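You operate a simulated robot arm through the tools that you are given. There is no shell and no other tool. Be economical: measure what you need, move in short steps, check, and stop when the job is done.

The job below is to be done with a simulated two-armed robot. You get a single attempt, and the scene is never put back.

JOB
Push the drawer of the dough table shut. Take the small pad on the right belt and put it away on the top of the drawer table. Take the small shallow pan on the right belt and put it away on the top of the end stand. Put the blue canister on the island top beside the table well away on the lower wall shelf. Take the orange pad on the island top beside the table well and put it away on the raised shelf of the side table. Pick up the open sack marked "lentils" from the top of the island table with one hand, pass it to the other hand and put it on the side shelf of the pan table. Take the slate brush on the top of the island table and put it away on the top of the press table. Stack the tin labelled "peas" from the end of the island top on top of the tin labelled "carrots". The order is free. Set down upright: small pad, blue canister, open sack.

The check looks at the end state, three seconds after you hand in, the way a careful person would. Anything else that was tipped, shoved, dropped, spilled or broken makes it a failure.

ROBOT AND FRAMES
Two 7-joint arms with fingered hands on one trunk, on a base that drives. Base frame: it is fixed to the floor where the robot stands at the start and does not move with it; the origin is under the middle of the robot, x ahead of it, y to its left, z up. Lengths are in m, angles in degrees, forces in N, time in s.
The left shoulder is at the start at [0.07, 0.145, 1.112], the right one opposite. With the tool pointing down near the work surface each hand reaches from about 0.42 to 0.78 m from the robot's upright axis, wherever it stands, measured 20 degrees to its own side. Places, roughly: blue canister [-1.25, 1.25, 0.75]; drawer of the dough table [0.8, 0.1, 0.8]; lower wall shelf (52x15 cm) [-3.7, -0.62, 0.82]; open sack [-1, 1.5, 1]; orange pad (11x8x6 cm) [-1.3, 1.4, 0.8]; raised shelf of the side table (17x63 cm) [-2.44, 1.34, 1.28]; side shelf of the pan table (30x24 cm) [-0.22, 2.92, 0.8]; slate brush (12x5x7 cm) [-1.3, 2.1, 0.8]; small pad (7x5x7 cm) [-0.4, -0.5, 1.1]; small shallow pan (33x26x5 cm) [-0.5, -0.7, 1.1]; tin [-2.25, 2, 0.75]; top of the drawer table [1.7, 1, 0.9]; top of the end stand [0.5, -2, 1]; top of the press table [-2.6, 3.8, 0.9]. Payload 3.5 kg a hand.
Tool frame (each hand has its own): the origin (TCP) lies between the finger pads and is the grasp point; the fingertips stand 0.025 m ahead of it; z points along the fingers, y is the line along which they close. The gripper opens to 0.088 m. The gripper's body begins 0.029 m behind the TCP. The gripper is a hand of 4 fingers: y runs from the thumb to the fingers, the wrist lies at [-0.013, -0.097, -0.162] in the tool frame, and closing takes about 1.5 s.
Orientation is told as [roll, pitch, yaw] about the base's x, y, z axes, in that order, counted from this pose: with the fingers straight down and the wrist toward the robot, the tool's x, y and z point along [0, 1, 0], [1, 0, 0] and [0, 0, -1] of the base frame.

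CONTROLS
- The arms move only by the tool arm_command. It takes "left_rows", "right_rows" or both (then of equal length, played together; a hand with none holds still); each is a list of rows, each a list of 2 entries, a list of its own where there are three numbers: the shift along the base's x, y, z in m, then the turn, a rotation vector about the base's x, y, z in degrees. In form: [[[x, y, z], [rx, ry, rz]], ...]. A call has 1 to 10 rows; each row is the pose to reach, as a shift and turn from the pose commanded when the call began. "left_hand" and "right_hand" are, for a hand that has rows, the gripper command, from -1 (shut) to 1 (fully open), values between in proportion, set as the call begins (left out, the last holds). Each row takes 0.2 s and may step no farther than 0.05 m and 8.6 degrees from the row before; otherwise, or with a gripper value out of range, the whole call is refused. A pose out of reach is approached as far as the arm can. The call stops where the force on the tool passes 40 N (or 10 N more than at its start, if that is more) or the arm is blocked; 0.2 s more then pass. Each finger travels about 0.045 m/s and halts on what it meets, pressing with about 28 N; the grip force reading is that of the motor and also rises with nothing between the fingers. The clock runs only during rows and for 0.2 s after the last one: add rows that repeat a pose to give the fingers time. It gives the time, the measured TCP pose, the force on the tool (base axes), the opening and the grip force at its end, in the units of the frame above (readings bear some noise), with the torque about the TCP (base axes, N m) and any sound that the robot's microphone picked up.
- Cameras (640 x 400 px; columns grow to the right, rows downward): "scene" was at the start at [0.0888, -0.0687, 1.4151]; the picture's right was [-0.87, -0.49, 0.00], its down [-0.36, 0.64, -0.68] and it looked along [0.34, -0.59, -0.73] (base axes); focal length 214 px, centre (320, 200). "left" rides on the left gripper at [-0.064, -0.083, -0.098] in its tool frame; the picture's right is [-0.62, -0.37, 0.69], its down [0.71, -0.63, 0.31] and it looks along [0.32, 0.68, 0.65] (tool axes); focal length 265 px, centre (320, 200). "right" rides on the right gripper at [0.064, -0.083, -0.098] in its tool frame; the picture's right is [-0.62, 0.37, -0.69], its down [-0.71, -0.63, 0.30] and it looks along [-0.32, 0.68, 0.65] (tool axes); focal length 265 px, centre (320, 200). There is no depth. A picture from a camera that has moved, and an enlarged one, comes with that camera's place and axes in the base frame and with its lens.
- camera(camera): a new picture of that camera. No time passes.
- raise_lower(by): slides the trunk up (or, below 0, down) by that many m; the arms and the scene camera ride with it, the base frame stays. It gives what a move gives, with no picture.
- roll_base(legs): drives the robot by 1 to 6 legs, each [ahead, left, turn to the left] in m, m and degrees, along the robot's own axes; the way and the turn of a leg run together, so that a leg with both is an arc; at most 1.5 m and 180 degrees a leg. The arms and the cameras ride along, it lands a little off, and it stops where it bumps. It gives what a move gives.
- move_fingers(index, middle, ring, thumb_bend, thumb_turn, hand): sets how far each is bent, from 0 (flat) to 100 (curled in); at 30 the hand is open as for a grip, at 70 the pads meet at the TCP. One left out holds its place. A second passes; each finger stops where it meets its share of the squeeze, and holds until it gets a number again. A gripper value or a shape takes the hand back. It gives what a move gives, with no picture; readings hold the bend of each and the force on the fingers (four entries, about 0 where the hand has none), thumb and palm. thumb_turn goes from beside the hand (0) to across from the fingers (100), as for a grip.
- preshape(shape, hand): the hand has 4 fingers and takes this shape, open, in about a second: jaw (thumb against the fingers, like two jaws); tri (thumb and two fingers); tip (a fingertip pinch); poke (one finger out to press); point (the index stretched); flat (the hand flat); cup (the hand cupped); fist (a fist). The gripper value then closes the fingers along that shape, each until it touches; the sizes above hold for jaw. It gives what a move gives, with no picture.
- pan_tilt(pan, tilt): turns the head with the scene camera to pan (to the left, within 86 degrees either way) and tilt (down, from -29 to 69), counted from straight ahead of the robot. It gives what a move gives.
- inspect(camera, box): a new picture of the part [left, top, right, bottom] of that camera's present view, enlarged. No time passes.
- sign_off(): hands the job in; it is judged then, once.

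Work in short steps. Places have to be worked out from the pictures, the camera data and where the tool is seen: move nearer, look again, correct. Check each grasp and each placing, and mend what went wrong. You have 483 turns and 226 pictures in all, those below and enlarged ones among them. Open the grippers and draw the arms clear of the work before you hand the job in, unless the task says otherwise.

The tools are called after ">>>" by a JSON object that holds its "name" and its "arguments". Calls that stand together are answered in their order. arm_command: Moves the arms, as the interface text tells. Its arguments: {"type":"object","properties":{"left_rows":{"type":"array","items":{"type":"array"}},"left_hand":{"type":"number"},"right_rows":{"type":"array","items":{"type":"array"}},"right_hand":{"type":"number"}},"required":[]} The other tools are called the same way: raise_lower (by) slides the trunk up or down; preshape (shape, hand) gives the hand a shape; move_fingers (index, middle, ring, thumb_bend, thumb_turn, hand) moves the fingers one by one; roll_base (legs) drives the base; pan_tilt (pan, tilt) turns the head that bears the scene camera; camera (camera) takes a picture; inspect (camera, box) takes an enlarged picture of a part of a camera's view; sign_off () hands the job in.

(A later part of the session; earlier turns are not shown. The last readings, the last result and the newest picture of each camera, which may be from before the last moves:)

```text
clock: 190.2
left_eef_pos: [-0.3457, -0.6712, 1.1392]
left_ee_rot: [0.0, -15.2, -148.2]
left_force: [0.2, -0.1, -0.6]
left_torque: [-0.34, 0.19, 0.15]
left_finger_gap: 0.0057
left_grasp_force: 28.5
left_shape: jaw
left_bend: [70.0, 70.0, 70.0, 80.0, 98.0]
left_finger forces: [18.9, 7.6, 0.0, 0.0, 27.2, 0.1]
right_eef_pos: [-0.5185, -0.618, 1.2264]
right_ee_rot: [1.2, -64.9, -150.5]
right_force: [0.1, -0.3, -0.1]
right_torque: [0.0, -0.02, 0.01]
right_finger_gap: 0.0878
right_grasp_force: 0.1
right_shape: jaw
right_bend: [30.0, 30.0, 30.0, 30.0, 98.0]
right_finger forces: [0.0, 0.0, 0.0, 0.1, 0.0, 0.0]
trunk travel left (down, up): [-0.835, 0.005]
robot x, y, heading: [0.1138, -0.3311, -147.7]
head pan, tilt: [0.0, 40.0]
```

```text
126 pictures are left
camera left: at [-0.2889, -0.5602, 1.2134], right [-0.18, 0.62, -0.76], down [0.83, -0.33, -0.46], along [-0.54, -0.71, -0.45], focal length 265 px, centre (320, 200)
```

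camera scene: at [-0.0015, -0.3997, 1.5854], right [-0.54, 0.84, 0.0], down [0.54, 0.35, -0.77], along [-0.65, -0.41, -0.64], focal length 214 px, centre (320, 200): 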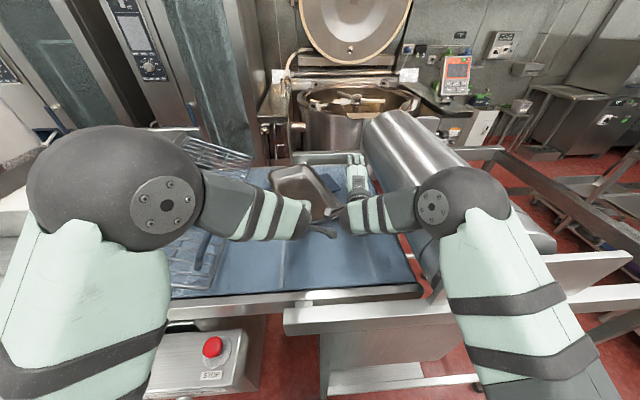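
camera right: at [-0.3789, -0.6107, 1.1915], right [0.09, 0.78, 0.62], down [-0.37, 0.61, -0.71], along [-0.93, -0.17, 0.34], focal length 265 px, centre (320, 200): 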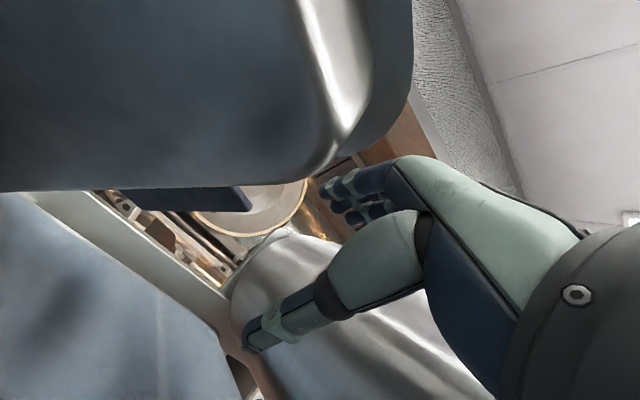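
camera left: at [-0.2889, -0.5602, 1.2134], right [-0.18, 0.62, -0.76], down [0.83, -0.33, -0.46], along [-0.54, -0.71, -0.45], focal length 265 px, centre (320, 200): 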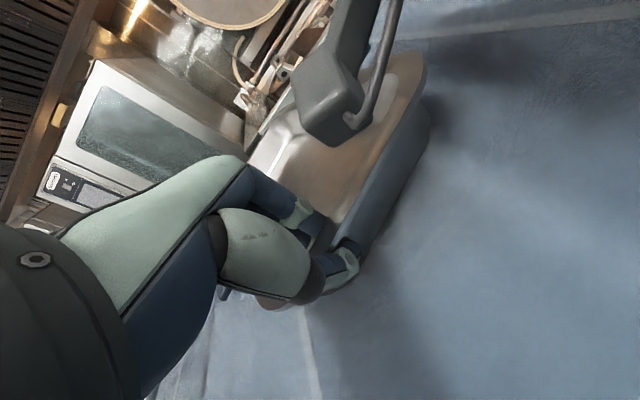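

The pan is back on the belt, swung about 15°. I raise the right hand straight up and away.

>>> {"name": "arm_command", "arguments": {"right_rows": [[[0.0, 0.01, 0.035], [0, 0, 0]], [[0.0, 0.02, 0.075], [0, 0, 0]], [[0.005, 0.03, 0.115], [0, 0, 0]], [[0.01, 0.045, 0.155], [4, -6.2, 0]], [[0.02, 0.07, 0.18], [8, -12.4, 0]], [[0.035, 0.1, 0.19], [12, -18.6, 0]], [[0.05, 0.13, 0.19], [16, -24.8, 0]], [[0.065, 0.16, 0.19], [20, -31, 0]], [[0.08, 0.19, 0.19], [24, -37.2, 0]], [[0.09, 0.21, 0.19], [27.5, -43, 0]]]}}

>>> {"name": "camera", "arguments": {"camera": "right"}}

>>> {"name": "inspect", "arguments": {"camera": "scene", "box": [220, 120, 420, 260]}}

```text
clock: 192.4
left_eef_pos: [-0.3469, -0.6697, 1.1397]
left_ee_rot: [0.1, -15.0, -148.3]
left_force: [1.6, 0.2, -0.3]
left_torque: [-0.34, 0.15, 0.11]
left_finger_gap: 0.0057
left_grasp_force: 27.4
left_shape: jaw
left_bend: [70.0, 70.0, 70.0, 80.0, 98.0]
left_finger forces: [18.9, 7.2, 0.0, 0.1, 27.5, 0.1]
right_eef_pos: [-0.4277, -0.406, 1.4172]
right_ee_rot: [-1.2, -13.8, -148.7]
right_force: [0.5, -0.3, -0.4]
right_torque: [0.01, 0.0, -0.01]
right_finger_gap: 0.0878
right_grasp_force: 0.0
right_shape: jaw
right_bend: [30.0, 30.0, 30.0, 30.0, 98.0]
right_finger forces: [0.0, 0.0, 0.1, 0.0, 0.1, 0.0]
trunk travel left (down, up): [-0.835, 0.005]
robot x, y, heading: [0.1133, -0.328, -147.3]
head pan, tilt: [0.0, 40.0]
```

```text
125 pictures are left
camera right: at [-0.3055, -0.4084, 1.4916], right [-0.48, 0.42, 0.77], down [0.09, 0.9, -0.43], along [-0.87, -0.14, -0.47], focal length 265 px, centre (320, 200)
```

right: 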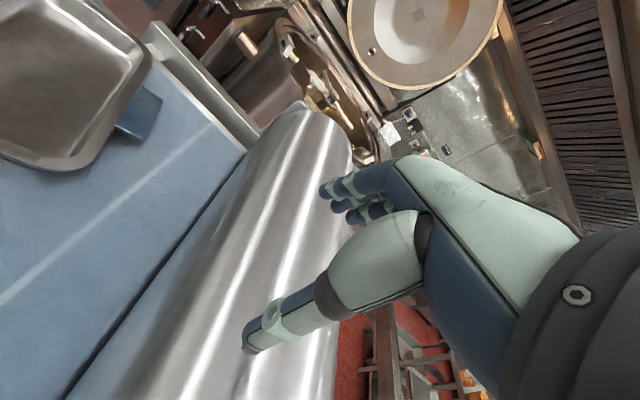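

```text
2.86 times, centred on (320, 190) of scene
camera zoom: at [-0.0019, -0.3992, 1.5854], right [-0.54, 0.84, 0.0], down [0.54, 0.35, -0.77], along [-0.65, -0.41, -0.64], focal length 613 px, centre (320, 229)
```

zoom: 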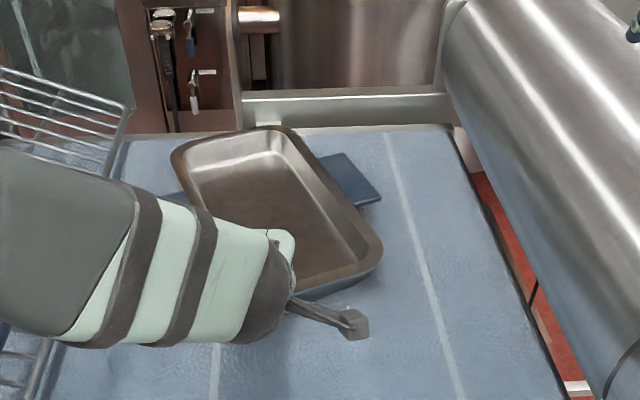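

I open the left hand, rise, and look at the pan to regrip at the middle of its near wall.

>>> {"name": "arm_command", "arguments": {"left_rows": [[[0, 0, 0], [0, 0, 0]], [[0, 0, 0], [0, 0, 0]], [[0, 0, 0], [0, 0, 0]], [[0, 0, 0], [0, 0, 0]], [[0, 0, 0.02], [0, 0, 0]], [[0, 0, 0.055], [0, 0, 0]], [[0, 0, 0.1], [0, 0, 5]], [[0, 0, 0.12], [0, 0, 12]], [[0, 0, 0.12], [0, 0, 18]]], "left_hand": 1}}

>>> {"name": "camera", "arguments": {"camera": "left"}}

>>> {"name": "inspect", "arguments": {"camera": "scene", "box": [220, 120, 420, 260]}}

```text
clock: 194.4
left_eef_pos: [-0.3464, -0.668, 1.2616]
left_ee_rot: [-0.1, -15.1, -130.1]
left_force: [0.8, -0.7, 0.8]
left_torque: [0.0, -0.02, -0.02]
left_finger_gap: 0.0874
left_grasp_force: 0.0
left_shape: jaw
left_bend: [30.0, 30.0, 30.0, 30.0, 98.0]
left_finger forces: [0.1, 0.0, 0.0, 0.1, 0.1, 0.0]
right_eef_pos: [-0.4291, -0.4055, 1.417]
right_ee_rot: [-1.2, -14.0, -148.8]
right_force: [0.0, 0.0, 0.0]
right_torque: [0.03, -0.02, 0.02]
right_finger_gap: 0.0879
right_grasp_force: 0.0
right_shape: jaw
right_bend: [30.0, 30.0, 30.0, 30.0, 98.0]
right_finger forces: [0.1, 0.0, 0.0, 0.0, 0.1, 0.1]
trunk travel left (down, up): [-0.835, 0.005]
robot x, y, heading: [0.1123, -0.3267, -147.4]
head pan, tilt: [0.0, 40.0]
```

```text
123 pictures are left
camera left: at [-0.3264, -0.5469, 1.3343], right [-0.36, 0.53, -0.76], down [0.89, -0.06, -0.46], along [-0.29, -0.84, -0.45], focal length 265 px, centre (320, 200)
```

left: 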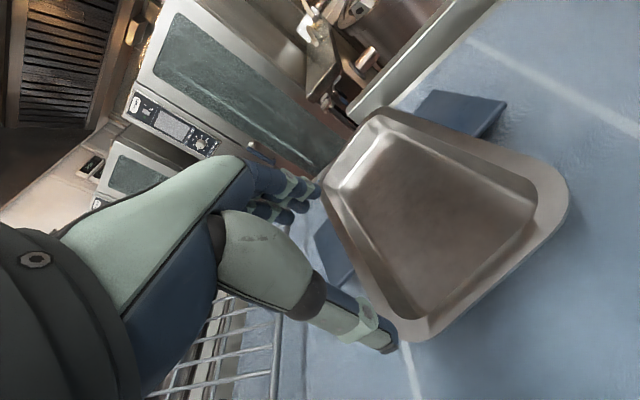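

```text
2.86 times, centred on (320, 190) of scene
camera zoom: at [-0.003, -0.3992, 1.5853], right [-0.54, 0.84, 0.0], down [0.54, 0.34, -0.77], along [-0.65, -0.41, -0.64], focal length 613 px, centre (320, 229)
```

zoom: 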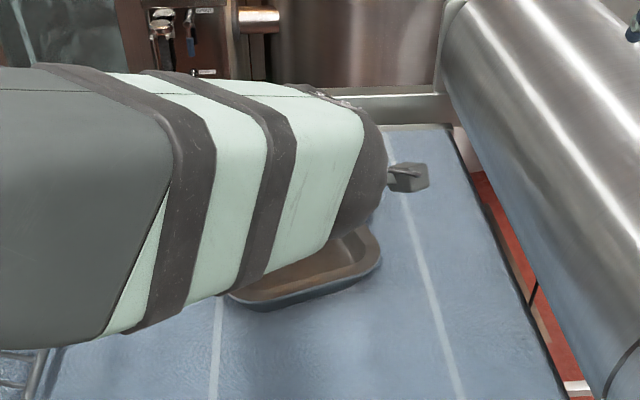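

The near wall's middle is at about (-0.381, -0.644) with the pan facing -121°. I move over it, align the yaw, descend and close.

>>> {"name": "arm_command", "arguments": {"left_rows": [[[-0.025, 0.003, 0], [0, 0, 4]], [[-0.046, 0.005, -0.01], [0, 0, 8]], [[-0.046, 0.005, -0.05], [0, 0, 8]], [[-0.046, 0.005, -0.09], [0, 0, 8]], [[-0.046, 0.005, -0.121], [0, 0, 8]]]}}

>>> {"name": "camera", "arguments": {"camera": "left"}}

```text
clock: 195.5
left_eef_pos: [-0.3926, -0.6891, 1.1752]
left_ee_rot: [-3.4, -16.0, -118.4]
left_force: [0.9, 0.7, 10.8]
left_torque: [0.59, -0.25, -0.04]
left_finger_gap: 0.0879
left_grasp_force: 0.0
left_shape: jaw
left_bend: [30.0, 30.0, 30.0, 25.0, 98.0]
left_finger forces: [0.1, 0.0, 0.0, 0.1, 11.4, 0.1]
right_eef_pos: [-0.4256, -0.4046, 1.4181]
right_ee_rot: [-1.2, -14.1, -148.9]
right_force: [0.0, 0.0, 0.3]
right_torque: [0.02, -0.02, -0.02]
right_finger_gap: 0.0877
right_grasp_force: 0.2
right_shape: jaw
right_bend: [30.0, 30.0, 30.0, 30.0, 98.0]
right_finger forces: [0.0, 0.0, 0.1, 0.0, 0.0, 0.0]
trunk travel left (down, up): [-0.835, 0.005]
robot x, y, heading: [0.113, -0.3295, -147.4]
head pan, tilt: [0.0, 40.0]
stopped in row 5 (left hand): the force on the tool passed its limit at 54 N (the readings are from after the stop); the commanded pose is now the measured one
```

```text
121 pictures are left
camera left: at [-0.392, -0.5662, 1.2497], right [-0.5, 0.47, -0.73], down [0.85, 0.12, -0.51], along [-0.15, -0.88, -0.46], focal length 265 px, centre (320, 200)
```

left: 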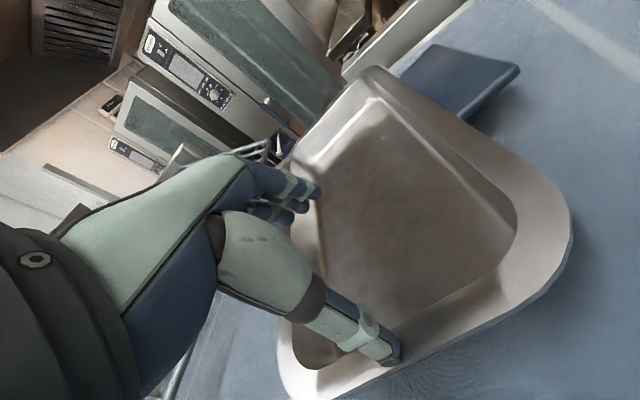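

The thumb came down inside the rim; I was about 4 cm too far in. I lift, shift back, and descend again.

>>> {"name": "arm_command", "arguments": {"left_rows": [[[0, 0, 0.03], [0, 0, 0]], [[0, 0.02, 0.045], [-1.5, -2, 0]], [[-0.002, 0.041, 0.045], [-2, -3, 0]], [[-0.002, 0.041, 0.01], [-2, -3, 0]], [[-0.002, 0.041, -0.025], [-2, -3, 0]], [[-0.002, 0.041, -0.036], [-2, -3, 0]]]}}

>>> {"name": "camera", "arguments": {"camera": "left"}}

```text
clock: 196.9
left_eef_pos: [-0.3967, -0.6544, 1.1376]
left_ee_rot: [0.3, -15.8, -118.8]
left_force: [0.6, -0.4, 0.2]
left_torque: [0.01, 0.01, -0.01]
left_finger_gap: 0.0878
left_grasp_force: 0.1
left_shape: jaw
left_bend: [30.0, 30.0, 30.0, 30.0, 98.0]
left_finger forces: [0.0, 0.0, 0.0, 0.0, 0.0, 0.1]
right_eef_pos: [-0.4286, -0.4065, 1.4172]
right_ee_rot: [-1.2, -13.8, -148.8]
right_force: [-0.3, 0.4, 0.2]
right_torque: [-0.01, 0.01, 0.0]
right_finger_gap: 0.088
right_grasp_force: 0.0
right_shape: jaw
right_bend: [30.0, 30.0, 30.0, 30.0, 98.0]
right_finger forces: [0.0, 0.0, 0.0, 0.1, 0.0, 0.1]
trunk travel left (down, up): [-0.835, 0.005]
robot x, y, heading: [0.1143, -0.3309, -147.8]
head pan, tilt: [0.0, 40.0]
```

```text
120 pictures are left
camera left: at [-0.4018, -0.5296, 1.2094], right [-0.46, 0.44, -0.77], down [0.88, 0.11, -0.46], along [-0.12, -0.89, -0.44], focal length 265 px, centre (320, 200)
```

left: 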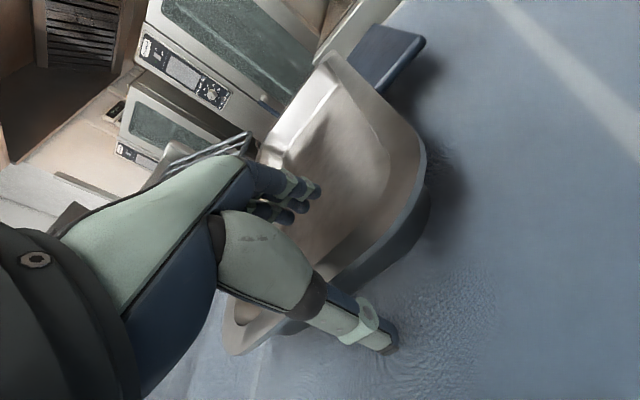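

Now the thumb is outside and the fingers inside, with the wall between. I close the hand.

>>> {"name": "arm_command", "arguments": {"left_rows": [[[0, 0, 0], [0, 0, 0]], [[0, 0, 0], [0, 0, 0]], [[0, 0, 0], [0, 0, 0]], [[0, 0, 0], [0, 0, 0]], [[0, 0, 0], [0, 0, 0]], [[0, 0, 0], [0, 0, 0]], [[0, 0, 0], [0, 0, 0]], [[0, 0, 0], [0, 0, 0]], [[0, 0, 0], [0, 0, 0]]], "left_hand": -1}}

>>> {"name": "camera", "arguments": {"camera": "left"}}

```text
clock: 198.9
left_eef_pos: [-0.3967, -0.6536, 1.1375]
left_ee_rot: [0.3, -15.9, -118.8]
left_force: [0.0, 1.3, -0.7]
left_torque: [-0.06, 0.07, -0.04]
left_finger_gap: 0.0074
left_grasp_force: 28.2
left_shape: jaw
left_bend: [70.0, 70.0, 70.0, 77.0, 100.0]
left_finger forces: [12.1, 6.5, 0.5, 0.1, 20.3, 0.0]
right_eef_pos: [-0.4294, -0.4067, 1.4168]
right_ee_rot: [-1.2, -14.0, -148.7]
right_force: [0.4, 0.1, -0.4]
right_torque: [-0.04, 0.02, -0.01]
right_finger_gap: 0.0882
right_grasp_force: 0.1
right_shape: jaw
right_bend: [30.0, 30.0, 30.0, 30.0, 98.0]
right_finger forces: [0.0, 0.0, 0.0, 0.0, 0.0, 0.0]
trunk travel left (down, up): [-0.835, 0.005]
robot x, y, heading: [0.1136, -0.3265, -147.3]
head pan, tilt: [0.0, 40.0]
```

```text
119 pictures are left
camera left: at [-0.4014, -0.5292, 1.2089], right [-0.46, 0.44, -0.77], down [0.88, 0.11, -0.46], along [-0.12, -0.89, -0.44], focal length 265 px, centre (320, 200)
```

left: 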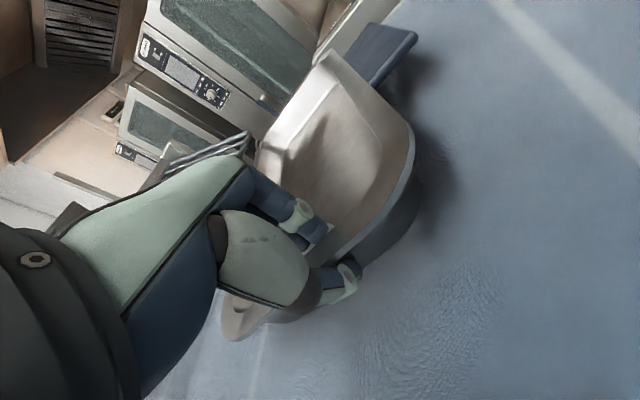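

I test-lift 7 cm while keeping the hand's orientation, to see whether the far end comes up.

>>> {"name": "arm_command", "arguments": {"left_rows": [[[0, 0, 0.015], [0, 0, 0]], [[0, 0, 0.03], [0, 0, 0]], [[0, 0, 0.045], [0, 0, 0]], [[0, 0, 0.06], [0, 0, 0]], [[0, 0, 0.07], [0, 0, 0]], [[0, 0, 0.07], [0, 0, 0]]]}}

>>> {"name": "camera", "arguments": {"camera": "left"}}

>>> {"name": "camera", "arguments": {"camera": "right"}}

```text
clock: 200.5
left_eef_pos: [-0.3884, -0.6651, 1.1726]
left_ee_rot: [1.6, -12.0, -117.7]
left_force: [-0.4, 1.0, -2.8]
left_torque: [0.05, -0.02, -0.14]
left_finger_gap: 0.0074
left_grasp_force: 27.8
left_shape: jaw
left_bend: [70.0, 70.0, 70.0, 77.0, 100.0]
left_finger forces: [10.5, 6.6, 3.9, 0.1, 21.5, 0.0]
right_eef_pos: [-0.4296, -0.4068, 1.4174]
right_ee_rot: [-1.3, -13.9, -148.8]
right_force: [0.6, 0.2, -0.1]
right_torque: [0.04, -0.02, 0.0]
right_finger_gap: 0.088
right_grasp_force: 0.1
right_shape: jaw
right_bend: [30.0, 30.0, 30.0, 30.0, 98.0]
right_finger forces: [0.0, 0.0, 0.1, 0.0, 0.0, 0.0]
trunk travel left (down, up): [-0.835, 0.005]
robot x, y, heading: [0.1128, -0.3297, -147.5]
head pan, tilt: [0.0, 40.0]
stopped in row 6 (left hand): the arm was blocked; the commanded pose is now the measured one
```

```text
118 pictures are left
camera left: at [-0.4001, -0.5439, 1.2505], right [-0.43, 0.47, -0.77], down [0.9, 0.16, -0.41], along [-0.07, -0.87, -0.49], focal length 265 px, centre (320, 200)
```

left: 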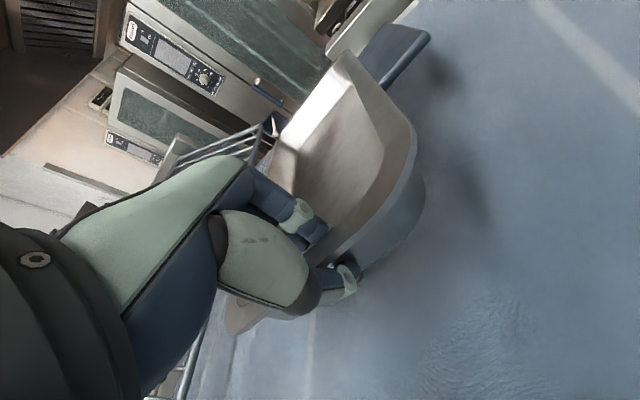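

```text
117 pictures are left
camera right: at [-0.3062, -0.4094, 1.4913], right [-0.47, 0.42, 0.77], down [0.09, 0.9, -0.43], along [-0.88, -0.13, -0.46], focal length 265 px, centre (320, 200)
```

right: 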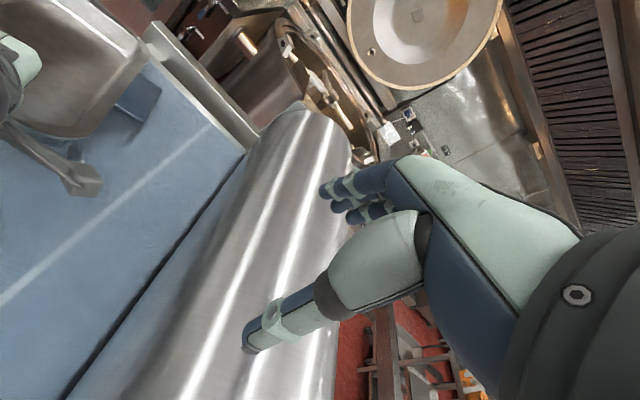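

Something blocked the lift; the pan's left tab may be catching under the rack. I look.

>>> {"name": "camera", "arguments": {"camera": "scene"}}

>>> {"name": "inspect", "arguments": {"camera": "left", "box": [140, 80, 340, 200]}}

```text
116 pictures are left
camera scene: at [-0.0023, -0.3998, 1.5853], right [-0.54, 0.84, 0.0], down [0.54, 0.35, -0.77], along [-0.65, -0.41, -0.64], focal length 214 px, centre (320, 200)
```

scene: 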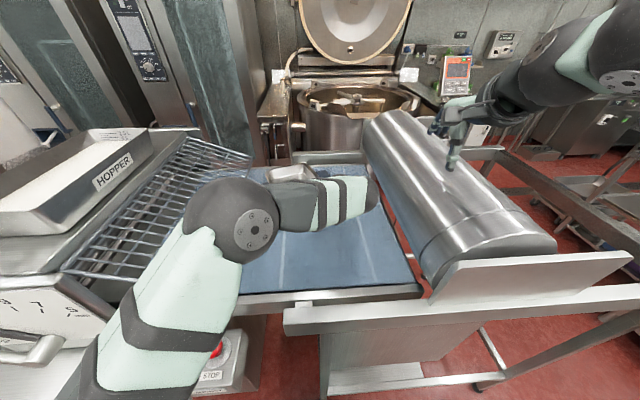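

```text
3.20 times, centred on (240, 140) of left
camera zoom: at [-0.4001, -0.5439, 1.2505], right [-0.43, 0.47, -0.77], down [0.9, 0.16, -0.41], along [-0.07, -0.87, -0.49], focal length 849 px, centre (576, 392)
```

zoom: 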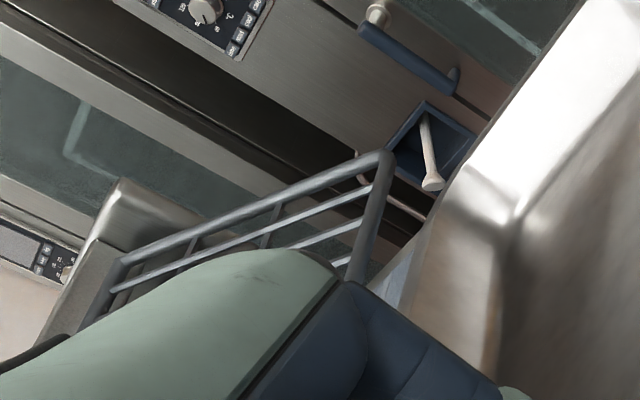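

The left elbow has dropped toward the rack because of the rightward yaw. With the near end raised, I swing hand and pan back by -30° about the grip so the elbow comes out free.

>>> {"name": "arm_command", "arguments": {"left_rows": [[[0, 0, 0], [0, 0, -6]], [[-0.002, 0.002, 0.0], [0, 0, -12]], [[-0.004, 0.006, 0.005], [0, 0, -18]], [[-0.006, 0.01, 0.01], [0, 0, -24]], [[-0.006, 0.014, 0.015], [0, 0, -30]]]}}

>>> {"name": "camera", "arguments": {"camera": "scene"}}

>>> {"name": "camera", "arguments": {"camera": "left"}}

```text
clock: 201.7
left_eef_pos: [-0.3947, -0.6487, 1.1889]
left_ee_rot: [1.6, -12.4, -148.2]
left_force: [1.1, 0.1, -3.0]
left_torque: [0.09, -0.09, 0.06]
left_finger_gap: 0.0067
left_grasp_force: 27.9
left_shape: jaw
left_bend: [70.0, 70.0, 70.0, 78.0, 99.0]
left_finger forces: [17.6, 2.4, 0.0, 0.0, 19.6, 0.0]
right_eef_pos: [-0.4283, -0.4082, 1.4173]
right_ee_rot: [-1.4, -14.0, -148.7]
right_force: [0.1, 0.0, -0.3]
right_torque: [0.01, -0.01, 0.02]
right_finger_gap: 0.088
right_grasp_force: 0.0
right_shape: jaw
right_bend: [30.0, 30.0, 30.0, 30.0, 98.0]
right_finger forces: [0.0, 0.0, 0.0, 0.1, 0.0, 0.0]
trunk travel left (down, up): [-0.835, 0.005]
robot x, y, heading: [0.1136, -0.3274, -147.2]
head pan, tilt: [0.0, 40.0]
```

```text
114 pictures are left
camera scene: at [-0.0014, -0.401, 1.5853], right [-0.54, 0.84, 0.0], down [0.54, 0.35, -0.77], along [-0.65, -0.41, -0.64], focal length 214 px, centre (320, 200)
```

scene: 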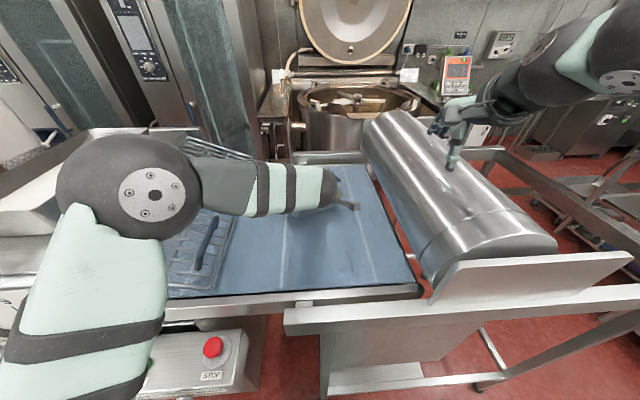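

```text
113 pictures are left
camera left: at [-0.3429, -0.5384, 1.2653], right [-0.14, 0.62, -0.77], down [0.85, -0.32, -0.41], along [-0.5, -0.72, -0.48], focal length 265 px, centre (320, 200)
```

left: 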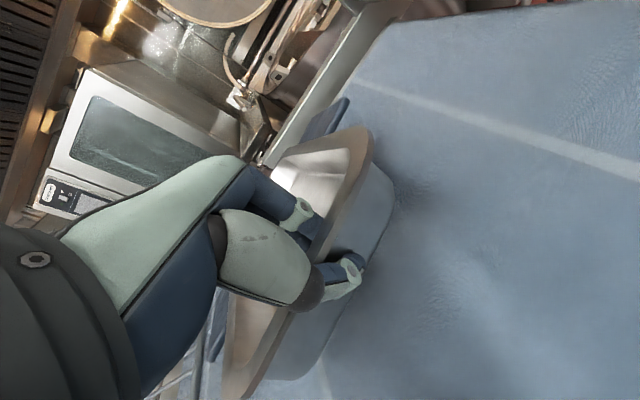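

The hand is back with the elbow free; the pan pivoted slightly in the grip but holds. I lift on, pitching the hand back with the pan.

>>> {"name": "arm_command", "arguments": {"left_rows": [[[0, 0, 0.03], [2.6, -4.2, 0]], [[0, 0, 0.06], [5.3, -8.5, 0]], [[0, 0, 0.09], [8, -12.7, 0]], [[0, 0, 0.12], [10.6, -17, 0]], [[0, 0, 0.15], [13.2, -21.2, 0]], [[0, 0, 0.18], [15.9, -25.4, 0]]]}}

>>> {"name": "camera", "arguments": {"camera": "scene"}}

>>> {"name": "camera", "arguments": {"camera": "right"}}

>>> {"name": "camera", "arguments": {"camera": "left"}}

```text
clock: 203.1
left_eef_pos: [-0.3892, -0.644, 1.3612]
left_ee_rot: [1.8, 17.9, -148.1]
left_force: [-0.8, -0.4, -4.0]
left_torque: [0.22, -0.17, -0.02]
left_finger_gap: 0.0078
left_grasp_force: 27.9
left_shape: jaw
left_bend: [70.0, 70.0, 70.0, 78.0, 100.0]
left_finger forces: [15.8, 6.1, 2.9, 0.1, 21.8, 0.0]
left hand out of reach, approached as far as the arm can: row 6
right_eef_pos: [-0.4306, -0.4094, 1.4164]
right_ee_rot: [-1.3, -13.7, -148.7]
right_force: [-0.7, -0.3, 0.4]
right_torque: [0.0, 0.01, -0.01]
right_finger_gap: 0.0881
right_grasp_force: 0.1
right_shape: jaw
right_bend: [30.0, 30.0, 30.0, 30.0, 98.0]
right_finger forces: [0.0, 0.1, 0.1, 0.0, 0.1, 0.0]
trunk travel left (down, up): [-0.835, 0.005]
robot x, y, heading: [0.1147, -0.33, -147.5]
head pan, tilt: [0.0, 40.0]
```

```text
112 pictures are left
camera scene: at [-0.0046, -0.4018, 1.585], right [-0.54, 0.84, 0.0], down [0.54, 0.35, -0.76], along [-0.64, -0.41, -0.64], focal length 214 px, centre (320, 200)
```

scene: 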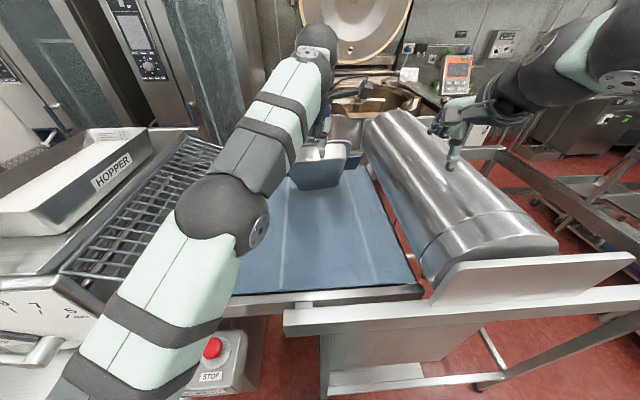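

```text
111 pictures are left
camera right: at [-0.3084, -0.4114, 1.4903], right [-0.48, 0.42, 0.77], down [0.09, 0.9, -0.43], along [-0.87, -0.13, -0.47], focal length 265 px, centre (320, 200)
```

right: 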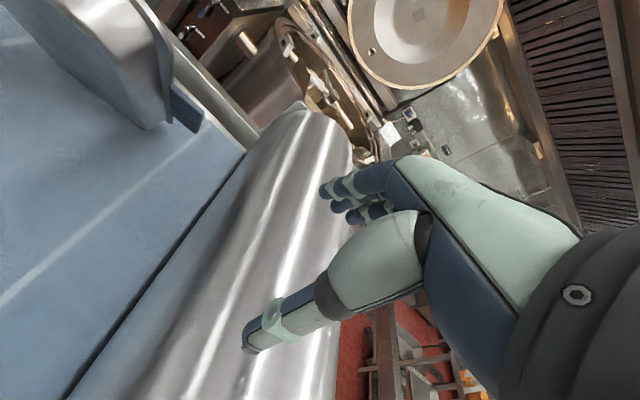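

```text
110 pictures are left
camera left: at [-0.3824, -0.5612, 1.4784], right [0.17, 0.81, -0.56], down [0.96, -0.25, -0.07], along [-0.2, -0.53, -0.82], focal length 265 px, centre (320, 200)
```

left: 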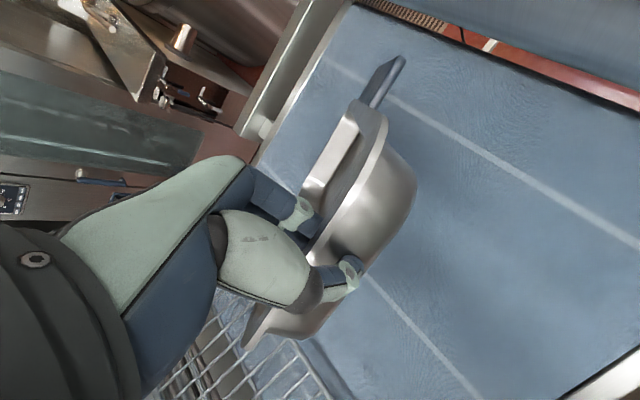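

The pan hangs steeply from the left hand, with all fingers in contact and about 4 N carried. I raise it a little more and then back the robot out of the belt.

>>> {"name": "arm_command", "arguments": {"left_rows": [[[0, 0, 0.02], [0, 0, 0]], [[0, 0, 0.045], [0, 0, 0]], [[0, 0, 0.07], [0, 0, 0]], [[0, 0, 0.095], [0, 0, 0]], [[0, 0, 0.11], [0, 0, 0]]]}}

>>> {"name": "camera", "arguments": {"camera": "scene"}}

```text
clock: 204.3
left_eef_pos: [-0.3513, -0.6436, 1.4234]
left_ee_rot: [1.4, 17.7, -148.1]
left_force: [0.9, 0.0, -4.3]
left_torque: [0.18, -0.24, 0.05]
left_finger_gap: 0.0074
left_grasp_force: 28.1
left_shape: jaw
left_bend: [70.0, 70.0, 70.0, 78.0, 100.0]
left_finger forces: [18.6, 4.8, 1.9, 0.1, 22.5, 0.0]
left hand out of reach, approached as far as the arm can: row 1, 2, 3, 4, 5
right_eef_pos: [-0.4273, -0.4081, 1.4173]
right_ee_rot: [-1.3, -13.9, -148.7]
right_force: [-0.7, -0.6, 0.7]
right_torque: [-0.01, -0.03, -0.03]
right_finger_gap: 0.088
right_grasp_force: 0.0
right_shape: jaw
right_bend: [30.0, 30.0, 30.0, 30.0, 98.0]
right_finger forces: [0.0, 0.0, 0.0, 0.0, 0.1, 0.0]
trunk travel left (down, up): [-0.835, 0.005]
robot x, y, heading: [0.1103, -0.3303, -147.5]
head pan, tilt: [0.0, 40.0]
```

```text
109 pictures are left
camera scene: at [-0.0009, -0.4011, 1.5853], right [-0.54, 0.84, 0.0], down [0.54, 0.35, -0.77], along [-0.65, -0.41, -0.64], focal length 214 px, centre (320, 200)
```

scene: 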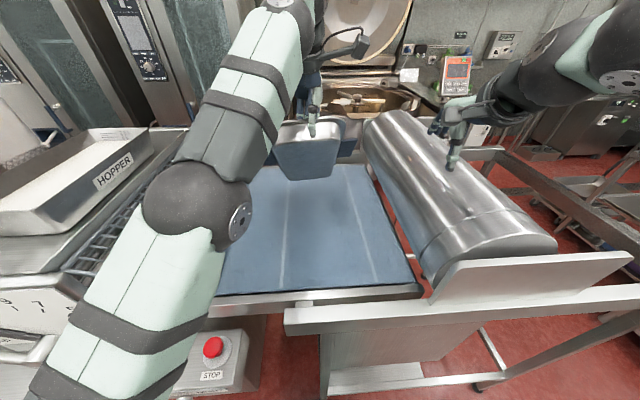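

The pan is well clear of the belt. I back 0.4 m into the aisle and check the view before turning.

>>> {"name": "roll_base", "arguments": {"legs": [[-0.4, 0, 0]]}}

>>> {"name": "camera", "arguments": {"camera": "scene"}}

```text
clock: 206.8
left_eef_pos: [-0.0243, -0.4335, 1.4208]
left_ee_rot: [1.7, 18.0, -148.3]
left_force: [0.0, -0.1, -4.8]
left_torque: [0.22, -0.25, -0.02]
left_finger_gap: 0.0074
left_grasp_force: 27.6
left_shape: jaw
left_bend: [70.0, 70.0, 70.0, 78.0, 100.0]
left_finger forces: [18.0, 5.6, 2.5, 0.0, 23.1, 0.0]
right_eef_pos: [-0.0998, -0.1977, 1.4171]
right_ee_rot: [-1.2, -13.8, -148.9]
right_force: [0.7, -0.3, 0.6]
right_torque: [-0.02, 0.02, -0.04]
right_finger_gap: 0.0883
right_grasp_force: 0.1
right_shape: jaw
right_bend: [30.0, 30.0, 30.0, 30.0, 98.0]
right_finger forces: [0.0, 0.1, 0.1, 0.0, 0.0, 0.0]
trunk travel left (down, up): [-0.835, 0.005]
robot x, y, heading: [0.4437, -0.1139, -147.6]
head pan, tilt: [0.0, 40.0]
```

```text
108 pictures are left
camera scene: at [0.3257, -0.1912, 1.5849], right [-0.54, 0.84, 0.0], down [0.54, 0.35, -0.76], along [-0.65, -0.41, -0.65], focal length 214 px, centre (320, 200)
```

scene: 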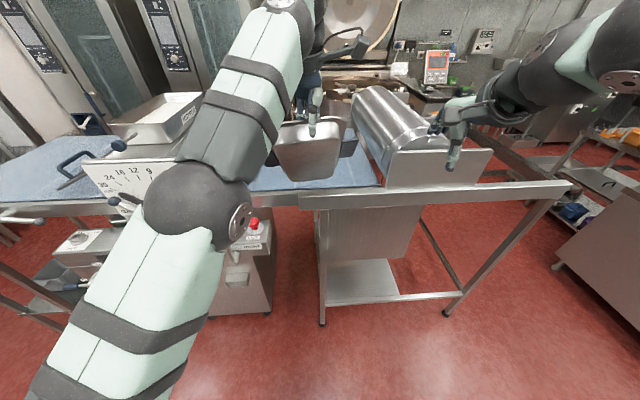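

I turn left, drive along the aisle, and turn back to face the end stand.

>>> {"name": "roll_base", "arguments": {"legs": [[0, 0, 90], [1.25, 0, 0], [0, 0, -90]]}}

>>> {"name": "camera", "arguments": {"camera": "scene"}}

```text
clock: 220.7
left_eef_pos: [0.6207, -1.5054, 1.4235]
left_ee_rot: [1.4, 17.7, -149.5]
left_force: [0.6, -0.2, -3.6]
left_torque: [0.19, -0.21, 0.0]
left_finger_gap: 0.0073
left_grasp_force: 28.4
left_shape: jaw
left_bend: [70.0, 70.0, 70.0, 79.0, 100.0]
left_finger forces: [17.3, 5.0, 2.4, 0.0, 21.6, 0.1]
right_eef_pos: [0.5499, -1.267, 1.4164]
right_ee_rot: [-1.2, -13.7, -150.1]
right_force: [0.5, -0.1, -0.3]
right_torque: [0.04, 0.01, 0.0]
right_finger_gap: 0.0881
right_grasp_force: 0.1
right_shape: jaw
right_bend: [30.0, 30.0, 30.0, 30.0, 98.0]
right_finger forces: [0.0, 0.0, 0.0, 0.1, 0.1, 0.0]
trunk travel left (down, up): [-0.835, 0.005]
robot x, y, heading: [1.0915, -1.1985, -148.7]
head pan, tilt: [0.0, 40.0]
```

```text
107 pictures are left
camera scene: at [0.9768, -1.2706, 1.5853], right [-0.52, 0.86, 0.0], down [0.55, 0.33, -0.77], along [-0.66, -0.4, -0.64], focal length 214 px, centre (320, 200)
```

scene: 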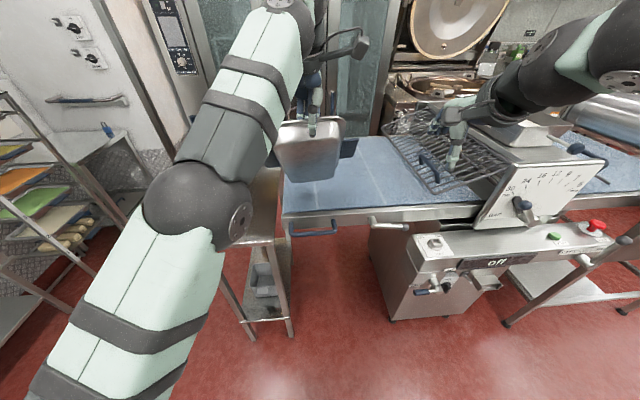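

The stand is beneath and left of the pan. I shift the base left 0.2 m and ahead 0.13 m so the stand lies in front of the left hand.

>>> {"name": "roll_base", "arguments": {"legs": [[0, 0.205, 0], [0.13, 0, 0]]}}

>>> {"name": "camera", "arguments": {"camera": "scene"}}

>>> {"name": "camera", "arguments": {"camera": "left"}}

>>> {"name": "camera", "arguments": {"camera": "right"}}

```text
clock: 223.3
left_eef_pos: [0.6262, -1.7513, 1.4253]
left_ee_rot: [1.6, 17.7, -149.5]
left_force: [0.1, 0.0, -4.6]
left_torque: [0.16, -0.27, -0.02]
left_finger_gap: 0.0076
left_grasp_force: 27.9
left_shape: jaw
left_bend: [70.0, 70.0, 70.0, 79.0, 100.0]
left_finger forces: [18.4, 5.0, 2.0, 0.0, 22.7, 0.1]
right_eef_pos: [0.5556, -1.5142, 1.4195]
right_ee_rot: [-1.4, -14.1, -150.1]
right_force: [-0.2, -1.1, 1.0]
right_torque: [0.01, 0.01, -0.01]
right_finger_gap: 0.0877
right_grasp_force: 0.0
right_shape: jaw
right_bend: [30.0, 30.0, 30.0, 30.0, 98.0]
right_finger forces: [0.1, 0.1, 0.0, 0.0, 0.0, 0.0]
trunk travel left (down, up): [-0.835, 0.005]
robot x, y, heading: [1.0916, -1.4492, -148.9]
head pan, tilt: [0.0, 40.0]
```

```text
106 pictures are left
camera scene: at [0.983, -1.5167, 1.5858], right [-0.52, 0.86, 0.0], down [0.55, 0.33, -0.77], along [-0.66, -0.4, -0.64], focal length 214 px, centre (320, 200)
```

scene: 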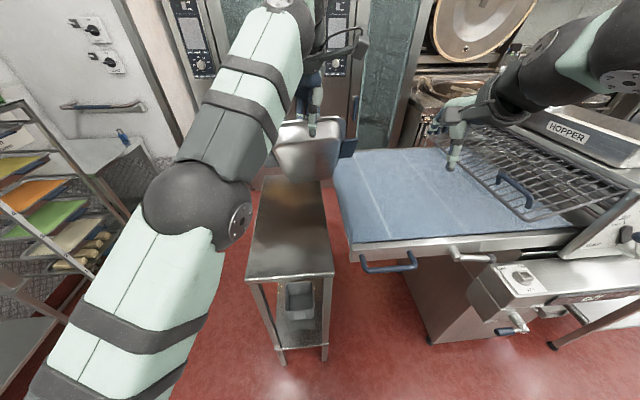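

```text
105 pictures are left
camera left: at [0.6366, -1.6688, 1.5424], right [0.18, 0.8, -0.56], down [0.96, -0.27, -0.08], along [-0.22, -0.53, -0.82], focal length 265 px, centre (320, 200)
```

left: 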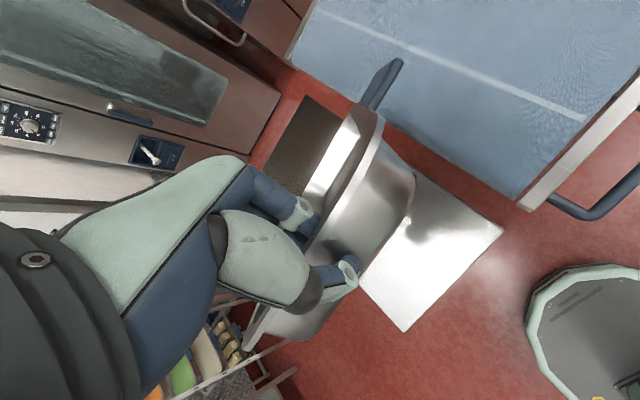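

```text
104 pictures are left
camera right: at [0.6788, -1.5193, 1.4927], right [-0.46, 0.43, 0.77], down [0.11, 0.9, -0.43], along [-0.88, -0.12, -0.46], focal length 265 px, centre (320, 200)
```

right: 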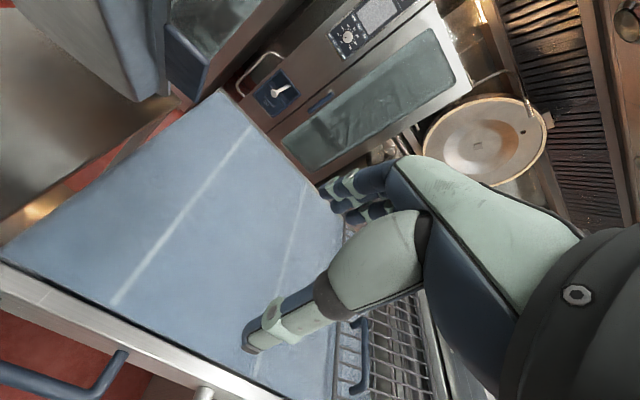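

The stand top is clear in view: z ≈ 0.98, centre (0.50, -1.945), axis about -143°. I move 0.08 m nearer, then swing the hand -16° and bring the pan over the stand.

>>> {"name": "roll_base", "arguments": {"legs": [[0.08, 0, 0]]}}

>>> {"name": "arm_command", "arguments": {"left_rows": [[[-0.007, -0.02, 0], [0, 0, -3]], [[-0.014, -0.04, 0], [0, 0, -6]], [[-0.021, -0.06, 0], [0, 0, -9]], [[-0.028, -0.08, 0], [0, 0, -12]], [[-0.035, -0.105, 0], [0, 0, -16]], [[-0.044, -0.13, 0], [0, 0, -16]], [[-0.05, -0.147, 0], [0, 0, -16]]]}}

>>> {"name": "camera", "arguments": {"camera": "scene"}}

>>> {"name": "camera", "arguments": {"camera": "left"}}

>>> {"name": "camera", "arguments": {"camera": "right"}}

```text
clock: 224.3
left_eef_pos: [0.5628, -1.7874, 1.4283]
left_ee_rot: [1.6, 17.2, -149.6]
left_force: [1.1, 0.3, -4.6]
left_torque: [0.14, -0.22, 0.02]
left_finger_gap: 0.0076
left_grasp_force: 28.3
left_shape: jaw
left_bend: [70.0, 70.0, 70.0, 79.0, 100.0]
left_finger forces: [18.3, 5.4, 2.5, 0.0, 23.8, 0.0]
right_eef_pos: [0.492, -1.5499, 1.4219]
right_ee_rot: [-1.3, -14.5, -150.1]
right_force: [1.1, 1.2, 0.2]
right_torque: [0.01, 0.0, 0.0]
right_finger_gap: 0.0881
right_grasp_force: 0.1
right_shape: jaw
right_bend: [30.0, 30.0, 30.0, 30.0, 98.0]
right_finger forces: [0.1, 0.0, 0.0, 0.0, 0.1, 0.0]
trunk travel left (down, up): [-0.835, 0.005]
robot x, y, heading: [1.0319, -1.4881, -148.8]
head pan, tilt: [0.0, 40.0]
```

```text
clock: 225.9
left_eef_pos: [0.5608, -1.9012, 1.3896]
left_ee_rot: [1.6, 17.8, -165.6]
left_force: [-0.8, -0.4, -4.5]
left_torque: [0.17, -0.37, 0.03]
left_finger_gap: 0.0075
left_grasp_force: 27.9
left_shape: jaw
left_bend: [70.0, 70.0, 70.0, 79.0, 100.0]
left_finger forces: [18.6, 5.6, 2.7, 0.0, 24.3, 0.1]
left hand out of reach, approached as far as the arm can: row 1, 2, 3, 4, 5, 6, 7
right_eef_pos: [0.4837, -1.5555, 1.4174]
right_ee_rot: [-1.3, -13.9, -150.2]
right_force: [-0.6, 0.0, 0.5]
right_torque: [-0.01, 0.0, -0.01]
right_finger_gap: 0.0882
right_grasp_force: 0.0
right_shape: jaw
right_bend: [30.0, 30.0, 30.0, 30.0, 98.0]
right_finger forces: [0.1, 0.0, 0.0, 0.1, 0.0, 0.0]
trunk travel left (down, up): [-0.835, 0.005]
robot x, y, heading: [1.0306, -1.4878, -148.9]
head pan, tilt: [0.0, 40.0]
```

```text
103 pictures are left
camera scene: at [0.909, -1.5589, 1.5852], right [-0.52, 0.86, 0.0], down [0.55, 0.33, -0.77], along [-0.66, -0.4, -0.64], focal length 214 px, centre (320, 200)
```

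scene: 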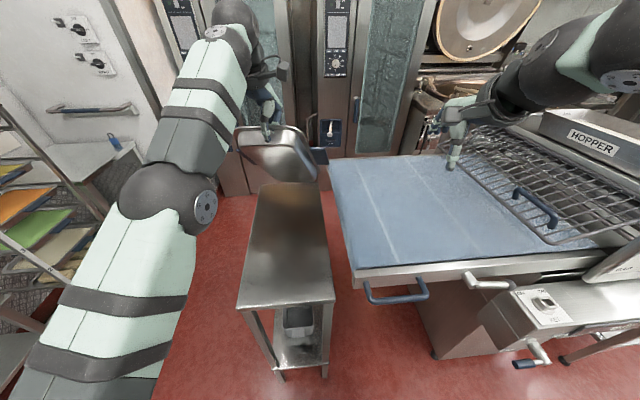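

```text
102 pictures are left
camera left: at [0.5932, -1.8254, 1.5063], right [0.4, 0.72, -0.56], down [0.84, -0.53, -0.08], along [-0.36, -0.44, -0.82], focal length 265 px, centre (320, 200)
```

left: 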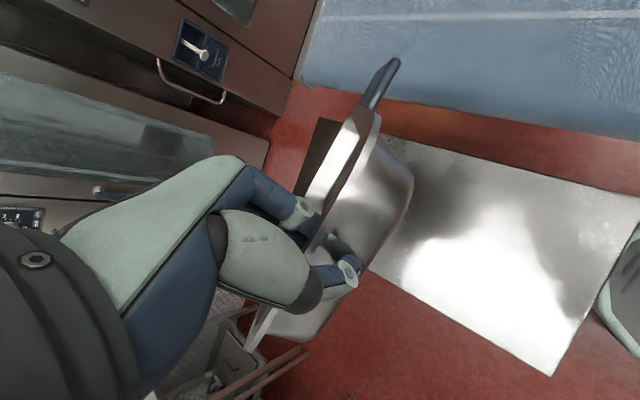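

```text
101 pictures are left
camera right: at [0.6055, -1.561, 1.4913], right [-0.46, 0.43, 0.77], down [0.11, 0.9, -0.43], along [-0.88, -0.11, -0.46], focal length 265 px, centre (320, 200)
```

right: 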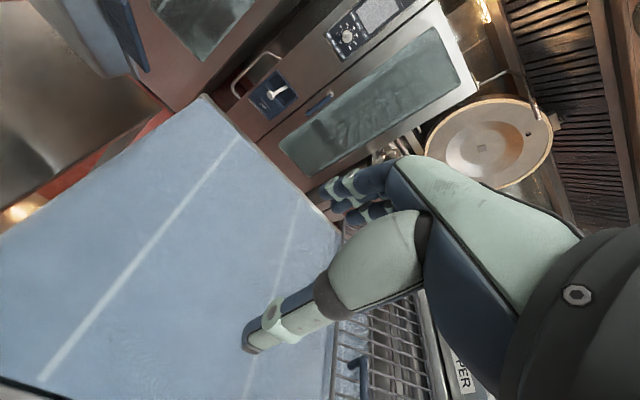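

The pan now hangs aligned over the stand. I lower it until the far edge is near the surface and look.

>>> {"name": "arm_command", "arguments": {"left_rows": [[[0, 0, -0.03], [0, 0, 0]], [[0, 0, -0.06], [0, 0, 0]], [[0, 0, -0.085], [0, 0, 0]], [[0, 0, -0.1], [0, 0, 0]]]}}

>>> {"name": "camera", "arguments": {"camera": "scene"}}

>>> {"name": "camera", "arguments": {"camera": "right"}}

```text
clock: 226.9
left_eef_pos: [0.5605, -1.9029, 1.2907]
left_ee_rot: [1.5, 17.7, -165.6]
left_force: [0.4, -0.4, -4.6]
left_torque: [0.15, -0.31, 0.0]
left_finger_gap: 0.0074
left_grasp_force: 28.2
left_shape: jaw
left_bend: [70.0, 70.0, 70.0, 79.0, 100.0]
left_finger forces: [17.3, 5.6, 2.4, 0.0, 22.5, 0.2]
right_eef_pos: [0.4826, -1.5561, 1.4176]
right_ee_rot: [-1.3, -13.9, -150.2]
right_force: [0.6, -0.3, -0.6]
right_torque: [-0.03, 0.0, -0.04]
right_finger_gap: 0.0882
right_grasp_force: 0.0
right_shape: jaw
right_bend: [30.0, 30.0, 30.0, 30.0, 98.0]
right_finger forces: [0.0, 0.1, 0.1, 0.0, 0.1, 0.0]
trunk travel left (down, up): [-0.835, 0.005]
robot x, y, heading: [1.0272, -1.4885, -149.0]
head pan, tilt: [0.0, 40.0]
```

```text
100 pictures are left
camera scene: at [0.9095, -1.5596, 1.5852], right [-0.52, 0.86, 0.0], down [0.55, 0.33, -0.77], along [-0.66, -0.39, -0.64], focal length 214 px, centre (320, 200)
```

scene: 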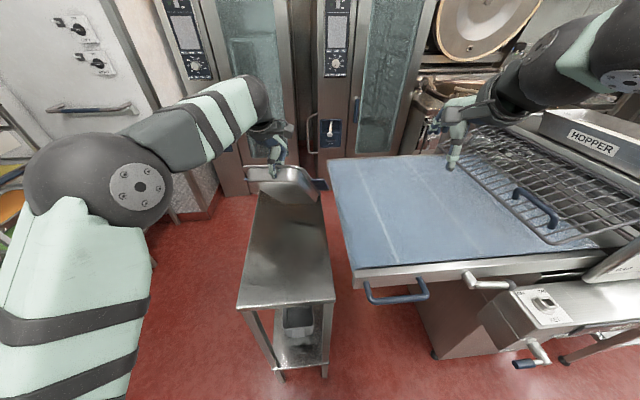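

```text
99 pictures are left
camera right: at [0.6059, -1.5617, 1.4915], right [-0.46, 0.43, 0.77], down [0.11, 0.9, -0.43], along [-0.88, -0.11, -0.46], focal length 265 px, centre (320, 200)
```

right: 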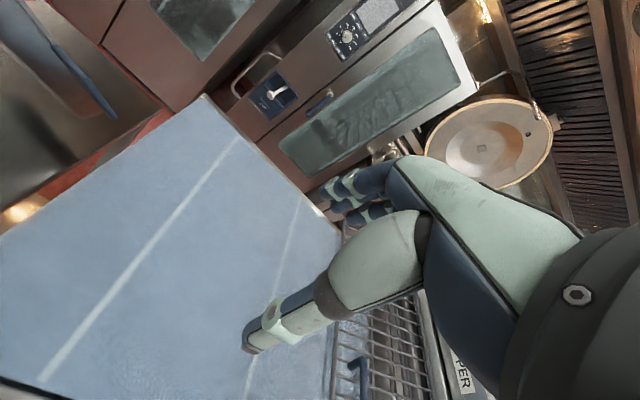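

The pan is tilted about 37° and its far edge should land about 10 cm short of the stand's far end. I lower until contact is near.

>>> {"name": "arm_command", "arguments": {"left_rows": [[[0, 0, -0.02], [0, 0, 0]], [[0, 0, -0.04], [0, 0, 0]], [[0, 0, -0.055], [0, 0, 0]], [[0, 0, -0.065], [0, 0, 0]]]}}

>>> {"name": "inspect", "arguments": {"camera": "scene", "box": [200, 120, 360, 240]}}

```text
clock: 227.9
left_eef_pos: [0.5629, -1.9013, 1.2247]
left_ee_rot: [1.6, 17.7, -165.6]
left_force: [-0.1, 0.4, -2.6]
left_torque: [-0.01, -0.09, -0.05]
left_finger_gap: 0.0071
left_grasp_force: 27.9
left_shape: jaw
left_bend: [70.0, 70.0, 70.0, 79.0, 100.0]
left_finger forces: [14.2, 5.2, 1.8, 0.1, 19.6, 0.0]
right_eef_pos: [0.4849, -1.5562, 1.4174]
right_ee_rot: [-1.3, -14.0, -150.2]
right_force: [0.6, -0.2, 0.0]
right_torque: [0.02, -0.05, 0.01]
right_finger_gap: 0.0877
right_grasp_force: 0.0
right_shape: jaw
right_bend: [30.0, 30.0, 30.0, 30.0, 98.0]
right_finger forces: [0.0, 0.0, 0.1, 0.0, 0.1, 0.0]
trunk travel left (down, up): [-0.835, 0.005]
robot x, y, heading: [1.031, -1.49, -148.9]
head pan, tilt: [0.0, 40.0]
```

```text
3.33 times, centred on (280, 180) of scene
camera zoom: at [0.9105, -1.559, 1.5854], right [-0.52, 0.86, 0.0], down [0.55, 0.33, -0.77], along [-0.66, -0.4, -0.64], focal length 715 px, centre (453, 267)
```

zoom: 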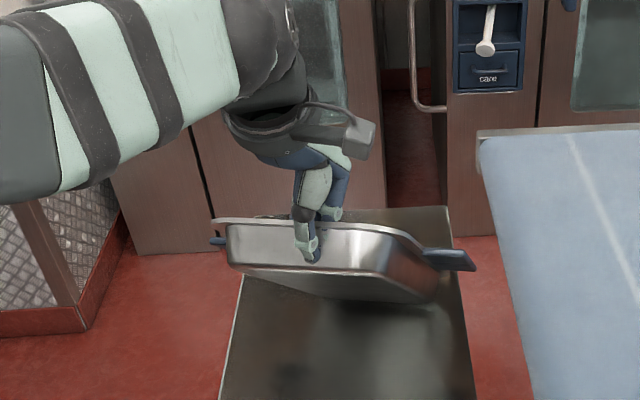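

The reading halved: the far edge rests on the stand. I swing the near end down and back along the arc, in two stages.

>>> {"name": "arm_command", "arguments": {"left_rows": [[[0.007, 0.005, -0.013], [-1.8, 2.4, 0]], [[0.014, 0.011, -0.0265], [-3.6, 4.8, 0]], [[0.02, 0.015, -0.04], [-5.4, 7.2, 0]], [[0.026, 0.02, -0.0547], [-7.2, 9.6, 0]], [[0.036, 0.027, -0.0843], [-10.7, 14.5, 0]]]}}

>>> {"name": "inspect", "arguments": {"camera": "scene", "box": [200, 120, 360, 240]}}

```text
clock: 229.1
left_eef_pos: [0.5992, -1.8765, 1.1405]
left_ee_rot: [8.3, 1.0, -164.5]
left_force: [1.0, 1.1, -1.8]
left_torque: [0.05, -0.07, 0.01]
left_finger_gap: 0.0068
left_grasp_force: 28.1
left_shape: jaw
left_bend: [70.0, 70.0, 70.0, 79.0, 100.0]
left_finger forces: [13.4, 4.7, 1.3, 0.0, 19.6, 0.0]
right_eef_pos: [0.4845, -1.5551, 1.419]
right_ee_rot: [-1.3, -14.0, -150.2]
right_force: [0.0, 0.3, -1.0]
right_torque: [-0.02, -0.01, 0.01]
right_finger_gap: 0.0877
right_grasp_force: 0.0
right_shape: jaw
right_bend: [30.0, 30.0, 30.0, 30.0, 98.0]
right_finger forces: [0.1, 0.0, 0.0, 0.0, 0.1, 0.0]
trunk travel left (down, up): [-0.835, 0.005]
robot x, y, heading: [1.0256, -1.4929, -149.0]
head pan, tilt: [0.0, 40.0]
```

```text
3.33 times, centred on (280, 180) of scene
camera zoom: at [0.9111, -1.5586, 1.5854], right [-0.52, 0.86, 0.0], down [0.55, 0.33, -0.77], along [-0.66, -0.4, -0.64], focal length 715 px, centre (453, 267)
```

zoom: 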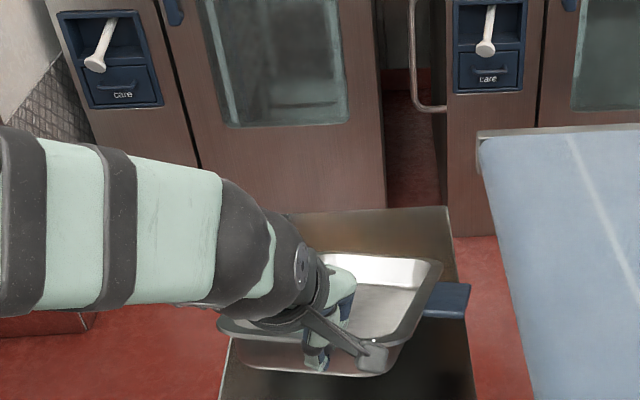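

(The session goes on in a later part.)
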